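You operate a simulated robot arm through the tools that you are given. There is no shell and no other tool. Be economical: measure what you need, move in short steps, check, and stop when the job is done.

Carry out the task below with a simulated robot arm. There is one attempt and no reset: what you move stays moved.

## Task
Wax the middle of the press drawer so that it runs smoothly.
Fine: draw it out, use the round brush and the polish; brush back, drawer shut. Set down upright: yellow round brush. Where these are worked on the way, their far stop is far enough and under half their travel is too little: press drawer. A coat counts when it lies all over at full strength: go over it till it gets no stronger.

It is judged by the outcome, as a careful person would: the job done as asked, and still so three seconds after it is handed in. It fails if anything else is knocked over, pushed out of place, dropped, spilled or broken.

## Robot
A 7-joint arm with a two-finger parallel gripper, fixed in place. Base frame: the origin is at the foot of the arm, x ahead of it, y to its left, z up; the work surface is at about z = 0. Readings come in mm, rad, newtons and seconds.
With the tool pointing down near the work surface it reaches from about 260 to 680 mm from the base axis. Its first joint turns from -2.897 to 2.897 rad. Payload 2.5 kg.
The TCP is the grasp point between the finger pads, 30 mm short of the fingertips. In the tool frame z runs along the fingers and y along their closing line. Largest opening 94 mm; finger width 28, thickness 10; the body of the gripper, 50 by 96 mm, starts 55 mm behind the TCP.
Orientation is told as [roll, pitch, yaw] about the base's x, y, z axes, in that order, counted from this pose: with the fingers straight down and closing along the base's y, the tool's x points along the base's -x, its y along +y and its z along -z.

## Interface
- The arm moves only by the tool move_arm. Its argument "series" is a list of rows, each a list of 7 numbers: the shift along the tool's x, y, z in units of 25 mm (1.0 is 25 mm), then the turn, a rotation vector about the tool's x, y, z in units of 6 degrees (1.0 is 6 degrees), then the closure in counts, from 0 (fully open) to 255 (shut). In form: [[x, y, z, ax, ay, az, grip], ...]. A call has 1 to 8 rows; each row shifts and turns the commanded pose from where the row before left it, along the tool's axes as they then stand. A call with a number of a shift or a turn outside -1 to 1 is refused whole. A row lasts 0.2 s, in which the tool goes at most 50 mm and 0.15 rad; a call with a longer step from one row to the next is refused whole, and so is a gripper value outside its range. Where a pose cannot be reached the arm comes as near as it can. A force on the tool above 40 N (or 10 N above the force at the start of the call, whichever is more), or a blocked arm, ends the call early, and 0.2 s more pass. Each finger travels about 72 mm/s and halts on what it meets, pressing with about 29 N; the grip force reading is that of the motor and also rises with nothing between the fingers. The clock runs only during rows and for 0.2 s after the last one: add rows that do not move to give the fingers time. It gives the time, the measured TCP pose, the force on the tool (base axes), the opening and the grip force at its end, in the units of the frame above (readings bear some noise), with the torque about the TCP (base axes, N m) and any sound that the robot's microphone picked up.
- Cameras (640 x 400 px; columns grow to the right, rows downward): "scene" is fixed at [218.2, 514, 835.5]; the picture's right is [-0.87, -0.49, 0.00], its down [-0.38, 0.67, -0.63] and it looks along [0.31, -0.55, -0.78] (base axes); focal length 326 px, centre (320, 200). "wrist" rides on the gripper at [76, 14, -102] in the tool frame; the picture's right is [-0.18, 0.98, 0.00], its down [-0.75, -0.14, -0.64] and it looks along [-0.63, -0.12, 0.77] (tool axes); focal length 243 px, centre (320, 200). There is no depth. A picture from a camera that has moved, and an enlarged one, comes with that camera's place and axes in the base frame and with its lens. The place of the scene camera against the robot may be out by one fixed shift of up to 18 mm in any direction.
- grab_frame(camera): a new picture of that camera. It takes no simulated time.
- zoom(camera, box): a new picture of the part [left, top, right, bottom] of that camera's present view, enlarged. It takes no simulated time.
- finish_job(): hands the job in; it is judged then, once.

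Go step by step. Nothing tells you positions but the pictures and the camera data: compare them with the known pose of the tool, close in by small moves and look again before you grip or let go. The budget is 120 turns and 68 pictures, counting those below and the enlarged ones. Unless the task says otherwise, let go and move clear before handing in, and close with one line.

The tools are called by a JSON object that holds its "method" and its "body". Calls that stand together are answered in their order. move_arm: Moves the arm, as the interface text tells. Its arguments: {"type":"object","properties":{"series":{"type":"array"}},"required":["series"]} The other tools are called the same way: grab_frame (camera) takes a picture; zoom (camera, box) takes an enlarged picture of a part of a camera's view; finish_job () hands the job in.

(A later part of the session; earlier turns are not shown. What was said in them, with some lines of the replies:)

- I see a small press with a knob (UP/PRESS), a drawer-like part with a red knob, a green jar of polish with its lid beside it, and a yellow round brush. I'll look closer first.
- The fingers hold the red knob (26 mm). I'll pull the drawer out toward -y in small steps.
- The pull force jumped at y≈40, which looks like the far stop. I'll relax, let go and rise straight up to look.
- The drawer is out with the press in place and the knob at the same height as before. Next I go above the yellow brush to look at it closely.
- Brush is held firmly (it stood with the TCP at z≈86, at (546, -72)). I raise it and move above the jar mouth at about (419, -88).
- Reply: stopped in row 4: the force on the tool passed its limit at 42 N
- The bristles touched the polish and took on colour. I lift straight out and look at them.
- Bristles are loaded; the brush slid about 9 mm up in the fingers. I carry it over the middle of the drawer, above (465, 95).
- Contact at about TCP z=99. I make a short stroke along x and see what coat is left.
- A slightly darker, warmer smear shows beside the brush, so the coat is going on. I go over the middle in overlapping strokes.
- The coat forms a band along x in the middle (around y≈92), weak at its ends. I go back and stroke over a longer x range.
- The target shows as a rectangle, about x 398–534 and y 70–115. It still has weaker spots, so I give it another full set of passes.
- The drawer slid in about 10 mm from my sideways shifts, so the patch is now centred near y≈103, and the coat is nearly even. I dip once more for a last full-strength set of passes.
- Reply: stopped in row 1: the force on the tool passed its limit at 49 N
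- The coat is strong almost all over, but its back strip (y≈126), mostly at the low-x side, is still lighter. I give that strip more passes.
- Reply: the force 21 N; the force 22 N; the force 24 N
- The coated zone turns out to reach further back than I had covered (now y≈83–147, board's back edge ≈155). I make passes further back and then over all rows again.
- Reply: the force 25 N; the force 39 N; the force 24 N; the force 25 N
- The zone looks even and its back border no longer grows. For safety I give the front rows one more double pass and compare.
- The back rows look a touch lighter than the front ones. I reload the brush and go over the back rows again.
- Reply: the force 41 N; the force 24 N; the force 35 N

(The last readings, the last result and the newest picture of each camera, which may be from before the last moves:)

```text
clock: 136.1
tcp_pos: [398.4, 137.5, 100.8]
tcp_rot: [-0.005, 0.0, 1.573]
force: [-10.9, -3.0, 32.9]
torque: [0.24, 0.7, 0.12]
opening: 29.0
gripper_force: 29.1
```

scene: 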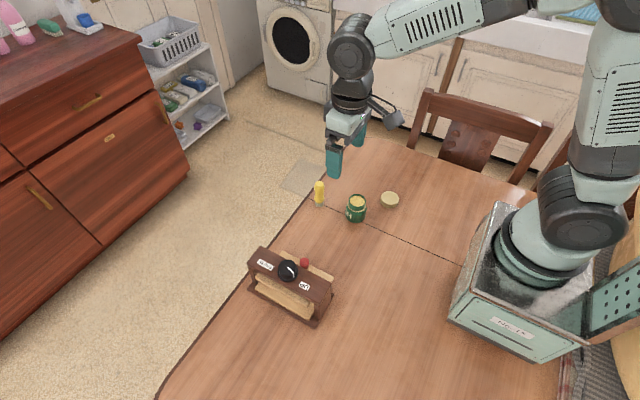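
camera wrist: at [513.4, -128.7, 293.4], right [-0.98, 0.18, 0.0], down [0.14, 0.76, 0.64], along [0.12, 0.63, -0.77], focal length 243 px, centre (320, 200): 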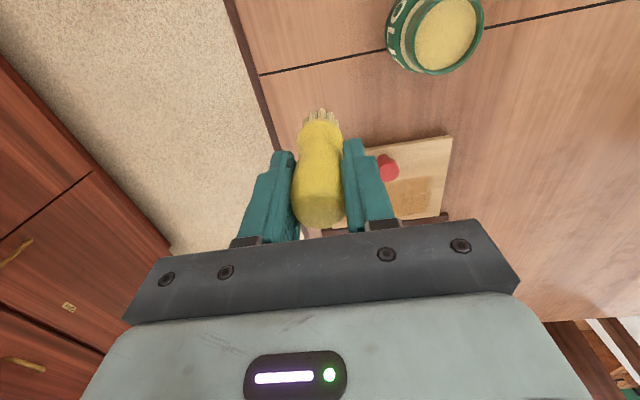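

{"method": "move_arm", "body": {"series": [[0, -0.68, -0.03, 0, 0, 0, 255], [0, -0.68, 0, 0, 0, 0, 255], [0, -0.68, 0, 0, 0, 0, 255], [0, -0.68, 0, 0, 0, 0, 255], [0, -0.68, 0, 0, 0, 0, 255], [0, -0.68, 0, 0, 0, 0, 255], [0, -0.68, 0, 0, 0, 0, 255], [0, -0.6, 0, 0, 0, 0, 255]]}}

{"method": "move_arm", "body": {"series": [[0, 0.68, 0, 0, 0, 0, 255], [0, 0.68, 0, 0, 0, 0, 255], [0, 0.68, 0, 0, 0, 0, 255], [0, 0.68, 0, 0, 0, 0, 255], [0, 0.68, 0, 0, 0, 0, 255], [0, 0.68, 0, 0, 0, 0, 255], [0, 0.68, 0, 0, 0, 0, 255], [0, 0.6, 0, 0, 0, 0, 255]]}}

{"method": "move_arm", "body": {"series": [[0, 0, -0.4, 0, 0, 0, 255], [0.5, 0, 0, 0, 0, 0, 255], [0, 0, 0.4, 0, 0, 0, 255], [0, 0, 0, 0, 0, 0, 255]]}}

{"method": "move_arm", "body": {"series": [[0, -0.68, 0, 0, 0, 0, 255], [0, -0.68, 0, 0, 0, 0, 255], [0, -0.68, 0, 0, 0, 0, 255], [0, -0.68, 0, 0, 0, 0, 255], [0, -0.68, 0, 0, 0, 0, 255], [0, -0.68, 0, 0, 0, 0, 255], [0, -0.68, 0, 0, 0, 0, 255], [0, -0.6, 0, 0, 0, 0, 255]]}}

{"method": "move_arm", "body": {"series": [[0, 0.68, 0, 0, 0, 0, 255], [0, 0.68, 0, 0, 0, 0, 255], [0, 0.68, 0, 0, 0, 0, 255], [0, 0.68, 0, 0, 0, 0, 255], [0, 0.68, 0, 0, 0, 0, 255], [0, 0.68, 0, 0, 0, 0, 255], [0, 0.68, 0, 0, 0, 0, 255], [0, 0.6, 0, 0, 0, 0, 255]]}}

{"method": "move_arm", "body": {"series": [[0, 0, -0.4, 0, 0, 0, 255], [0.5, 0, 0, 0, 0, 0, 255], [0, 0, 0.4, 0, 0, 0, 255], [0, 0, 0, 0, 0, 0, 255]]}}

{"method": "move_arm", "body": {"series": [[0, -0.68, 0, 0, 0, 0, 255], [0, -0.68, 0, 0, 0, 0, 255], [0, -0.68, 0, 0, 0, 0, 255], [0, -0.68, 0, 0, 0, 0, 255], [0, -0.68, 0, 0, 0, 0, 255], [0, -0.68, 0, 0, 0, 0, 255], [0, -0.68, 0, 0, 0, 0, 255], [0, -0.6, 0, 0, 0, 0, 255]]}}

{"method": "move_arm", "body": {"series": [[0, 0.68, 0, 0, 0, 0, 255], [0, 0.68, 0, 0, 0, 0, 255], [0, 0.68, 0, 0, 0, 0, 255], [0, 0.68, 0, 0, 0, 0, 255], [0, 0.68, 0, 0, 0, 0, 255], [0, 0.68, 0, 0, 0, 0, 255], [0, 0.68, 0, 0, 0, 0, 255], [0, 0.6, 0, 0, 0, 0, 255]]}}

{"method": "move_arm", "body": {"series": [[0, 0, -0.4, 0, 0, 0, 255], [0.6, 0, 0, 0, 0, 0, 255], [0, 0, 0.4, 0, 0, 0, 255], [0, 0, 0, 0, 0, 0, 255]]}}

{"method": "move_arm", "body": {"series": [[0, -0.68, 0, 0, 0, 0, 255], [0, -0.68, 0, 0, 0, 0, 255], [0, -0.68, 0, 0, 0, 0, 255], [0, -0.68, 0, 0, 0, 0, 255], [0, -0.68, 0, 0, 0, 0, 255], [0, -0.68, 0, 0, 0, 0, 255], [0, -0.68, 0, 0, 0, 0, 255], [0, -0.6, 0, 0, 0, 0, 255]]}}

{"method": "move_arm", "body": {"series": [[0, 0, -1, 0, 0, 0, 255], [0, 0, -1, 0, 0, 0, 255], [1, 0, -1, 0, 0, 0, 255], [1, 0, -0.6, 0, 0, 0, 255], [1, 0, 0, 0, 0, 0, 255], [1, 0, 0, 0, 0, 0, 255], [1, 0, 0, 0, 0, 0, 255], [1, -0.3, 0, 0, 0, 0, 255]]}}

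{"method": "zoom", "body": {"camera": "scene", "box": [298, 234, 354, 276]}}

```text
clock: 137.9
tcp_pos: [532.1, 135.0, 100.4]
tcp_rot: [-0.004, 0.004, 1.573]
force: [0.2, 0.4, -1.7]
torque: [0.01, 0.0, 0.01]
opening: 29.1
gripper_force: 28.8
```

```text
clock: 139.7
tcp_pos: [399.8, 139.3, 99.8]
tcp_rot: [-0.009, 0.0, 1.57]
force: [7.2, 0.5, 19.0]
torque: [-0.09, -0.47, 0.03]
opening: 28.9
gripper_force: 29.2
```

```text
clock: 140.7
tcp_pos: [396.2, 123.9, 99.9]
tcp_rot: [-0.002, 0.002, 1.573]
force: [-7.6, -1.4, 21.7]
torque: [0.18, 0.54, 0.05]
opening: 29.0
gripper_force: 29.3
```

```text
clock: 142.5
tcp_pos: [531.7, 124.2, 101.4]
tcp_rot: [-0.003, 0.002, 1.571]
force: [-3.2, 0.6, 8.7]
torque: [-0.14, 0.24, -0.04]
opening: 28.8
gripper_force: 29.0
```

```text
clock: 144.3
tcp_pos: [397.2, 125.0, 100.5]
tcp_rot: [-0.005, 0.002, 1.571]
force: [5.3, -0.6, 17.0]
torque: [-0.02, -0.44, 0.01]
opening: 29.2
gripper_force: 29.0
```

```text
clock: 145.3
tcp_pos: [397.6, 111.8, 101.0]
tcp_rot: [-0.004, 0.003, 1.572]
force: [-5.9, -0.5, 13.4]
torque: [-0.03, 0.41, 0.02]
opening: 29.1
gripper_force: 29.2
```

```text
clock: 147.1
tcp_pos: [531.9, 113.0, 100.5]
tcp_rot: [-0.003, 0.001, 1.573]
force: [-3.0, -0.6, 6.8]
torque: [-0.14, 0.2, -0.06]
opening: 29.1
gripper_force: 29.0
```

```text
clock: 148.9
tcp_pos: [397.3, 113.3, 100.0]
tcp_rot: [-0.005, 0.002, 1.572]
force: [5.1, -0.1, 13.2]
torque: [-0.01, -0.36, -0.01]
opening: 29.2
gripper_force: 28.6
```

```text
clock: 149.9
tcp_pos: [398.5, 97.0, 99.7]
tcp_rot: [-0.002, 0.001, 1.573]
force: [-5.5, -0.8, 10.3]
torque: [0.06, 0.39, 0.05]
opening: 28.9
gripper_force: 29.1
```

```text
clock: 151.7
tcp_pos: [529.9, 96.8, 100.8]
tcp_rot: [-0.004, 0.001, 1.572]
force: [-4.1, 0.2, 10.9]
torque: [0.15, 0.23, 0.02]
opening: 28.9
gripper_force: 29.2
```

```text
clock: 153.5
tcp_pos: [539.6, -53.6, 189.6]
tcp_rot: [-0.004, 0.0, 1.573]
force: [-0.5, 0.0, -1.0]
torque: [-0.01, 0.02, -0.01]
opening: 28.9
gripper_force: 28.9
```

```text
9.52 times, centred on (326, 255) of scene
camera zoom: at [218.2, 514.0, 835.5], right [-0.87, -0.49, 0.0], down [-0.38, 0.67, -0.63], along [0.31, -0.55, -0.78], focal length 3105 px, centre (263, -324)
```

zoom: 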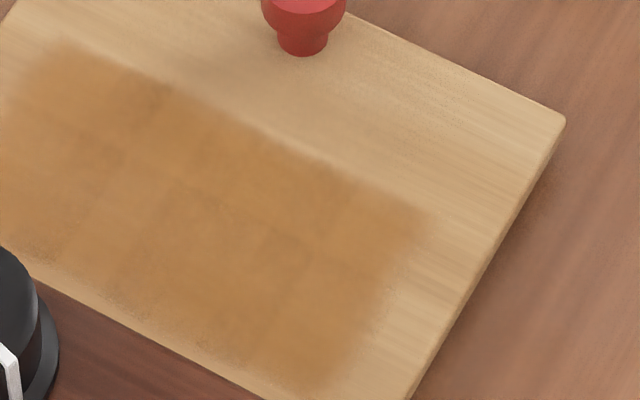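

{"method": "move_arm", "body": {"series": [[-1, 0.4, 0, 0, 0, 0, 255], [-1, 0.4, 0, 0, 0, 0, 255], [-1, 0.4, 0, 0, 0, 0, 255], [-1, 0.4, 0, 0, 0, 0, 255], [-1, 0.4, 0, 0, 0, 0, 255], [-1, 0.4, 0, 0, 0, 0, 255], [-1, 0.4, 0, 0, 0, 0, 255], [-0.9, 0.2, 0, 0, 0, 0, 255]]}}

{"method": "zoom", "body": {"camera": "wrist", "box": [210, 0, 430, 140]}}

```text
clock: 155.3
tcp_pos: [464.3, 147.8, 188.6]
tcp_rot: [-0.005, 0.002, 1.571]
force: [1.3, 0.1, -0.9]
torque: [0.02, -0.01, 0.0]
opening: 28.6
gripper_force: 29.0
```

```text
2.86 times, centred on (320, 70) of wrist
camera zoom: at [448.2, 70.3, 292.2], right [-0.98, 0.18, 0.0], down [0.14, 0.76, 0.64], along [0.12, 0.63, -0.77], focal length 693 px, centre (320, 571)
```

zoom: 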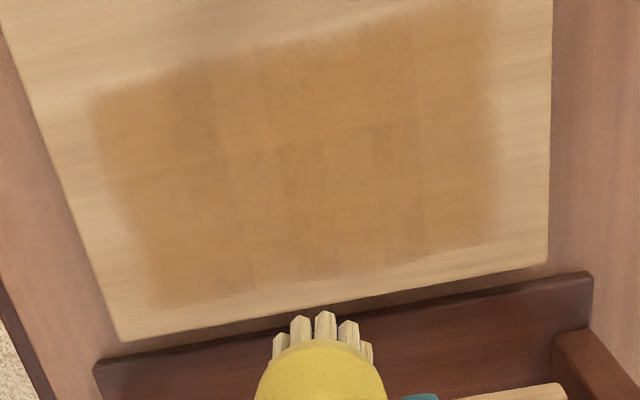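

The coat is now even all over with sharp borders. I carry the brush back to its place at (546, -72).

{"method": "move_arm", "body": {"series": [[1, -0.4, 0, 0, 0, 0, 255], [1, -0.4, 0, 0, 0, 0, 255], [1, -0.4, 0, 0, 0, 0, 255], [1, -0.4, 0, 0, 0, 0, 255], [1, -0.4, 0, 0, 0, 0, 255], [1, -0.4, 0, 0, 0, 0, 255], [1, -0.4, 0, 0, 0, 0, 255], [1, -0.4, 0, 0, 0, 0, 255]]}}

{"method": "move_arm", "body": {"series": [[0.8, 0, 0, 0, 0, 0, 255], [0, 0, 1, 0, 0, 0, 255], [0, 0, 1, 0, 0, 0, 255], [0, 0, 1, 0, 0, 0, 255], [0, 0, 0.6, 0, 0, 0, 255], [0, 0, 0.2, 0, 0, 0, 255], [0, 0, 0, 0, 0, 0, 255]]}}

{"method": "zoom", "body": {"camera": "scene", "box": [280, 150, 380, 220]}}

```text
clock: 157.1
tcp_pos: [544.6, -55.1, 193.0]
tcp_rot: [-0.004, 0.001, 1.573]
force: [-0.4, 0.2, 0.0]
torque: [0.0, -0.01, 0.01]
opening: 29.2
gripper_force: 29.4
```

```text
clock: 158.7
tcp_pos: [546.4, -78.3, 93.4]
tcp_rot: [-0.006, 0.001, 1.572]
force: [0.1, -0.1, -0.4]
torque: [0.04, 0.01, -0.02]
opening: 28.8
gripper_force: 28.5
```

```text
5.71 times, centred on (330, 185) of scene
camera zoom: at [218.2, 514.0, 835.5], right [-0.87, -0.49, 0.0], down [-0.38, 0.67, -0.63], along [0.31, -0.55, -0.78], focal length 1863 px, centre (263, 286)
```

zoom: 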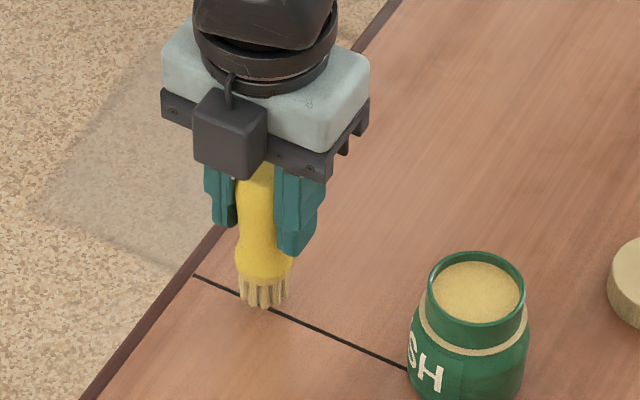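

{"method": "move_arm", "body": {"series": [[-0.24, 0, 0.2, 0, 0, 0, 255], [0, 0, 0.2, 0, 0, 0, 255], [0, 0, 0, 0, 0, 0, 255]]}}

{"method": "move_arm", "body": {"series": [[0, 0, 0.08, 0, 0, 0, 255]]}}

{"method": "move_arm", "body": {"series": [[0, 0, 0.08, 0, 0, 0, 255]]}}

```text
clock: 159.5
tcp_pos: [546.2, -69.9, 84.9]
tcp_rot: [-0.002, 0.001, 1.572]
force: [0.1, -0.5, -0.8]
torque: [-0.01, 0.01, 0.01]
opening: 28.9
gripper_force: 29.3
```

```text
clock: 159.9
tcp_pos: [546.4, -69.9, 83.4]
tcp_rot: [-0.004, 0.002, 1.57]
force: [0.0, -1.0, -1.6]
torque: [0.03, 0.01, -0.01]
opening: 29.2
gripper_force: 28.9
```

```text
clock: 160.3
tcp_pos: [546.8, -70.7, 81.4]
tcp_rot: [-0.003, 0.001, 1.572]
force: [-0.1, 0.7, -1.1]
torque: [0.01, -0.01, 0.01]
opening: 29.3
gripper_force: 29.0
```

{"method": "move_arm", "body": {"series": [[0, 0, 0.06, 0, 0, 0, 255]]}}

{"method": "move_arm", "body": {"series": [[0, 0, 0.06, 0, 0, 0, 255]]}}

{"method": "move_arm", "body": {"series": [[0, 0, 0.04, 0, 0, 0, 255]]}}

```text
clock: 160.7
tcp_pos: [545.6, -70.8, 79.5]
tcp_rot: [-0.004, 0.003, 1.573]
force: [-2.4, 1.0, 5.9]
torque: [-0.02, 0.14, -0.02]
opening: 28.8
gripper_force: 29.0
```

```text
clock: 161.1
tcp_pos: [544.6, -70.9, 79.3]
tcp_rot: [-0.005, 0.0, 1.569]
force: [-5.8, 0.5, 21.9]
torque: [-0.17, 0.43, -0.02]
opening: 28.8
gripper_force: 29.2
```

```text
clock: 161.5
tcp_pos: [546.0, -69.4, 80.5]
tcp_rot: [-0.009, 0.004, 1.572]
force: [-8.8, -1.1, 38.8]
torque: [-0.15, 0.6, 0.03]
opening: 29.2
gripper_force: 29.1
```

The brush stands on the table. I ease the pressure and open the fingers slowly.

{"method": "move_arm", "body": {"series": [[0, 0, -0.08, 0, 0, 0, 255], [0, 0, 0, 0, 0, 0, 255]]}}

{"method": "move_arm", "body": {"series": [[0, 0, 0, 0, 0, 0, 170], [0, 0, 0, 0, 0, 0, 150], [0, 0, 0, 0, 0, 0, 110], [0, 0, 0, 0, 0, 0, 80], [0, 0, 0, 0, 0, 0, 60]]}}

{"method": "zoom", "body": {"camera": "scene", "box": [280, 150, 380, 220]}}

```text
clock: 162.1
tcp_pos: [545.7, -69.8, 79.4]
tcp_rot: [-0.005, 0.001, 1.573]
force: [5.3, -2.2, 12.0]
torque: [-0.3, -0.34, 0.02]
opening: 29.0
gripper_force: 28.9
```

```text
clock: 163.3
tcp_pos: [544.7, -69.7, 79.2]
tcp_rot: [-0.003, 0.003, 1.571]
force: [0.2, -0.3, -0.3]
torque: [-0.04, 0.03, 0.0]
opening: 71.8
gripper_force: 0.2
```

```text
5.71 times, centred on (330, 185) of scene
camera zoom: at [218.2, 514.0, 835.5], right [-0.87, -0.49, 0.0], down [-0.38, 0.67, -0.63], along [0.31, -0.55, -0.78], focal length 1863 px, centre (263, 286)
```

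zoom: 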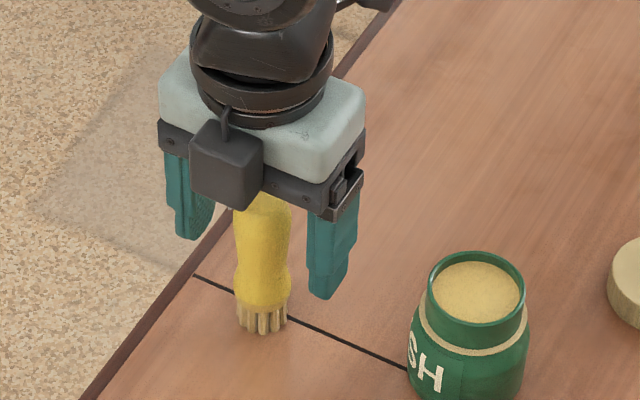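

{"method": "move_arm", "body": {"series": [[0, 0, -0.5, 0, 0, 0, 60], [0, 0, -0.8, 0, 0, 0, 60], [0, 0, -1, 0, 0, 0, 60], [0, 0, -1, 0, 0, 0, 60], [0, 0, -0.7, 0, 0, 0, 60], [0, 0, 0, 0, 0, 0, 60]]}}

{"method": "move_arm", "body": {"series": [[-0.9, 0.64, 0, 0, 0, 0, 100], [-0.9, 0.64, 0, 0, 0, 0, 100], [-0.9, 0.64, 0, 0, 0, 0, 100], [-0.9, 0.64, 0, 0, 0, 0, 100], [-0.9, 0.64, 0, 0, 0, 0, 100], [0, 0, 1, 0, 0, 0, 100], [0, 0, 1, 0, 0, 0, 100], [0, 0, 0, 0, 0, 0, 100]]}}

{"method": "grab_frame", "body": {"camera": "wrist"}}

{"method": "zoom", "body": {"camera": "scene", "box": [270, 160, 410, 270]}}

```text
clock: 164.7
tcp_pos: [545.7, -71.4, 179.7]
tcp_rot: [-0.003, 0.002, 1.572]
force: [0.2, 0.1, 0.6]
torque: [0.01, 0.01, 0.0]
opening: 72.2
gripper_force: 0.1
```

```text
clock: 166.5
tcp_pos: [464.6, 41.4, 127.0]
tcp_rot: [-0.002, 0.001, 1.57]
force: [0.2, -0.9, 0.0]
torque: [0.0, -0.04, 0.03]
opening: 57.3
gripper_force: 0.1
```

```text
9 pictures are left
camera wrist: at [449.3, -33.9, 230.4], right [-0.98, 0.18, 0.0], down [0.14, 0.76, 0.64], along [0.12, 0.63, -0.77], focal length 243 px, centre (320, 200)
```

wrist: 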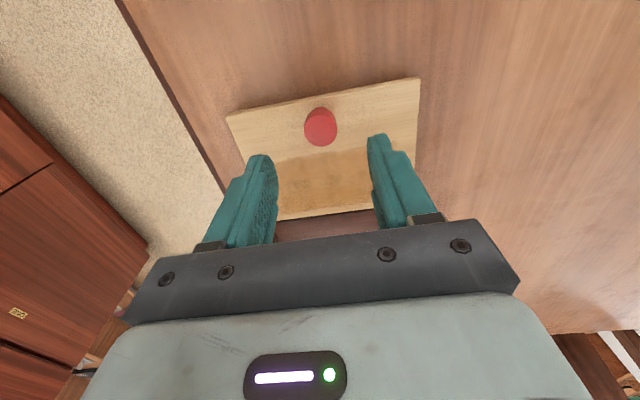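

```text
3.64 times, centred on (340, 215) of scene
camera zoom: at [218.2, 514.0, 835.5], right [-0.87, -0.49, 0.0], down [-0.38, 0.67, -0.63], along [0.31, -0.55, -0.78], focal length 1186 px, centre (247, 146)
```

zoom: 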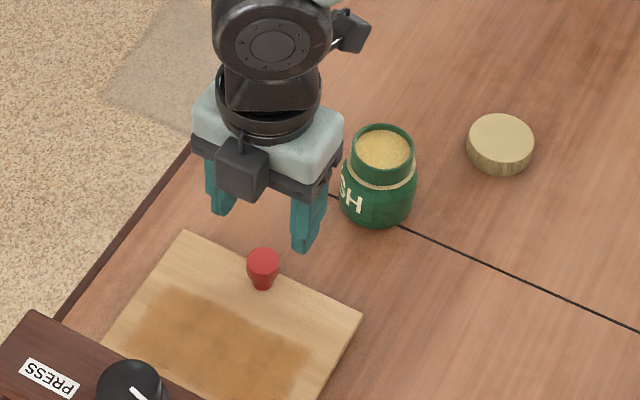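

{"method": "move_arm", "body": {"series": [[0, 0, 0.8, 0, 0, 0, 100], [0, 0, 0.8, 0, 0, 0, 100], [0, 0, 0.7, 0, 0, 0, 100], [0, 0, 0.45, 0, 0, 0, 100], [0, 0, 0, 0, 0, 0, 180], [0, 0, 0, 0, 0, 0, 255], [0, 0, 0, 0, 0, 0, 255], [0, 0, 0, 0, 0, 0, 255]]}}

```text
clock: 168.3
tcp_pos: [463.7, 43.0, 59.6]
tcp_rot: [-0.003, 0.002, 1.571]
force: [5.2, 0.0, -0.7]
torque: [0.1, 0.63, -0.14]
opening: 25.2
gripper_force: 28.7
```

The knob is gripped again. I push the drawer back in steadily.

{"method": "move_arm", "body": {"series": [[-0.45, 0, 0, 0, 0, 0, 255], [-0.45, 0, 0, 0, 0, 0, 255], [-0.45, 0, 0, 0, 0, 0, 255], [-0.45, 0, 0, 0, 0, 0, 255], [-0.45, 0, 0, 0, 0, 0, 255], [-0.45, 0, 0, 0, 0, 0, 255], [-0.45, 0, 0, 0, 0, 0, 255], [-0.45, 0, 0, 0, 0, 0, 255]]}}

{"method": "move_arm", "body": {"series": [[-0.25, 0, 0, 0, 0, 0, 255], [-0.2, 0, 0, 0, 0, 0, 255], [-0.15, 0, 0, 0, 0, 0, 255]]}}

{"method": "move_arm", "body": {"series": [[-0.1, 0, 0, 0, 0, 0, 255], [-0.1, 0, 0, 0, 0, 0, 255]]}}

```text
clock: 170.1
tcp_pos: [464.5, 132.8, 60.1]
tcp_rot: [-0.001, 0.002, 1.572]
force: [-10.3, -0.2, 22.9]
torque: [-0.1, 0.97, 0.27]
opening: 25.3
gripper_force: 29.0
```

```text
clock: 170.9
tcp_pos: [464.9, 146.7, 62.2]
tcp_rot: [-0.002, 0.001, 1.57]
force: [-1.1, -0.9, 7.4]
torque: [-0.85, 0.84, 0.24]
opening: 25.3
gripper_force: 29.4
```

```text
clock: 171.5
tcp_pos: [465.9, 151.7, 59.5]
tcp_rot: [-0.003, 0.002, 1.571]
force: [-1.2, -5.0, 4.7]
torque: [0.43, 0.51, 0.0]
opening: 25.5
gripper_force: 29.3
```

{"method": "move_arm", "body": {"series": [[-0.1, 0, 0, 0, 0, 0, 255]]}}

{"method": "move_arm", "body": {"series": [[-0.06, 0, 0, 0, 0, 0, 255]]}}

{"method": "zoom", "body": {"camera": "scene", "box": [230, 220, 350, 340]}}

```text
clock: 171.9
tcp_pos: [465.1, 153.3, 60.2]
tcp_rot: [-0.003, 0.005, 1.571]
force: [0.2, -11.8, 6.4]
torque: [-0.75, 0.49, 0.11]
opening: 25.3
gripper_force: 28.7
```

```text
clock: 172.3
tcp_pos: [465.1, 156.5, 60.2]
tcp_rot: [-0.004, 0.001, 1.571]
force: [3.6, -7.7, 0.0]
torque: [-0.35, 0.35, 0.0]
opening: 25.5
gripper_force: 29.3
```

```text
3.33 times, centred on (290, 280) of scene
camera zoom: at [218.2, 514.0, 835.5], right [-0.87, -0.49, 0.0], down [-0.38, 0.67, -0.63], along [0.31, -0.55, -0.78], focal length 1087 px, centre (420, -67)
```

zoom: 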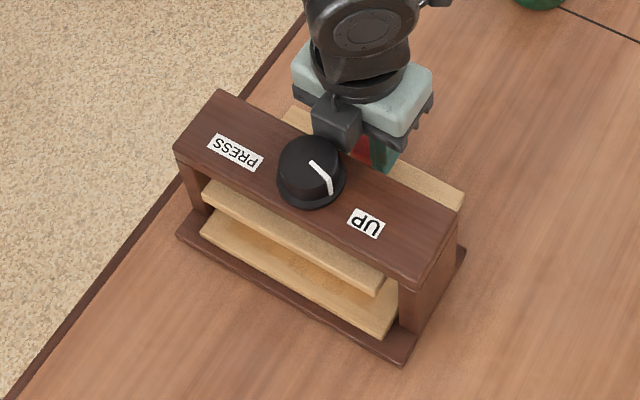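

{"method": "move_arm", "body": {"series": [[0.04, 0, 0, 0, 0, 0, 255], [0, 0, 0, 0, 0, 0, 180], [0, 0, 0, 0, 0, 0, 100], [0, 0, 0, 0, 0, 0, 100], [0, 0, -0.8, 0, 0, 0, 100], [0, 0, -1, 0, 0, 0, 100], [0, 0, -1, 0, 0, 0, 100], [0, 0, -1, 0, 0, 0, 100]]}}

{"method": "move_arm", "body": {"series": [[0.5, 1, -1, 0, 0, 0, 100], [0.5, 1, -1, 0, 0, 0, 100], [0.5, 1, -1, 0, 0, 0, 100], [0, 1, -1, 0, 0, 0, 100], [0, 0, 0, 0, 0, 0, 100]]}}

{"method": "grab_frame", "body": {"camera": "scene"}}

{"method": "zoom", "body": {"camera": "scene", "box": [230, 220, 350, 340]}}

```text
clock: 174.1
tcp_pos: [463.4, 155.4, 155.1]
tcp_rot: [-0.004, 0.004, 1.573]
force: [0.7, 0.7, -0.9]
torque: [0.01, 0.04, 0.0]
opening: 57.4
gripper_force: 0.0
```

```text
clock: 175.3
tcp_pos: [359.5, 114.7, 253.5]
tcp_rot: [-0.002, 0.003, 1.573]
force: [-0.9, 0.7, 0.0]
torque: [-0.01, 0.04, 0.03]
opening: 57.3
gripper_force: 0.1
```

```text
6 pictures are left
```

scene: 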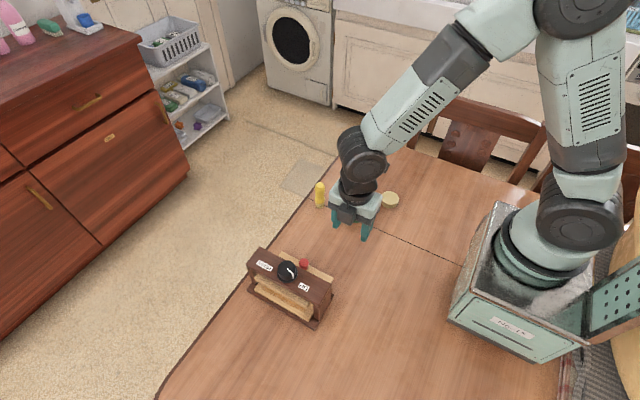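

```text
3.33 times, centred on (290, 280) of scene
camera zoom: at [218.2, 514.0, 835.5], right [-0.87, -0.49, 0.0], down [-0.38, 0.67, -0.63], along [0.31, -0.55, -0.78], focal length 1087 px, centre (420, -67)
```

zoom: 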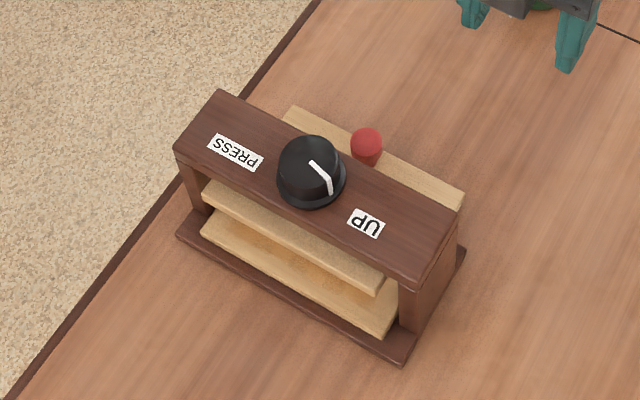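

{"method": "zoom", "body": {"camera": "scene", "box": [290, 160, 430, 240]}}

```text
4.57 times, centred on (360, 200) of scene
camera zoom: at [218.2, 514.0, 835.5], right [-0.87, -0.49, 0.0], down [-0.38, 0.67, -0.63], along [0.31, -0.55, -0.78], focal length 1490 px, centre (137, 200)
```

zoom: 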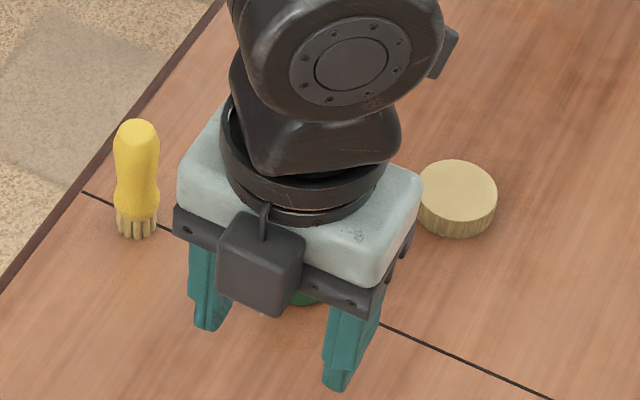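

The brush stands upright where it was (within a few mm), the drawer is shut, the dial still points to UP, and the gripper is clear. I hand the job in.

{"method": "finish_job", "body": {}}

```text
The job is handed in.
```

The middle of the press drawer is waxed evenly all over, the drawer is shut and the yellow brush stands upright in its place; closing the drawer nudged the press about 2 mm.
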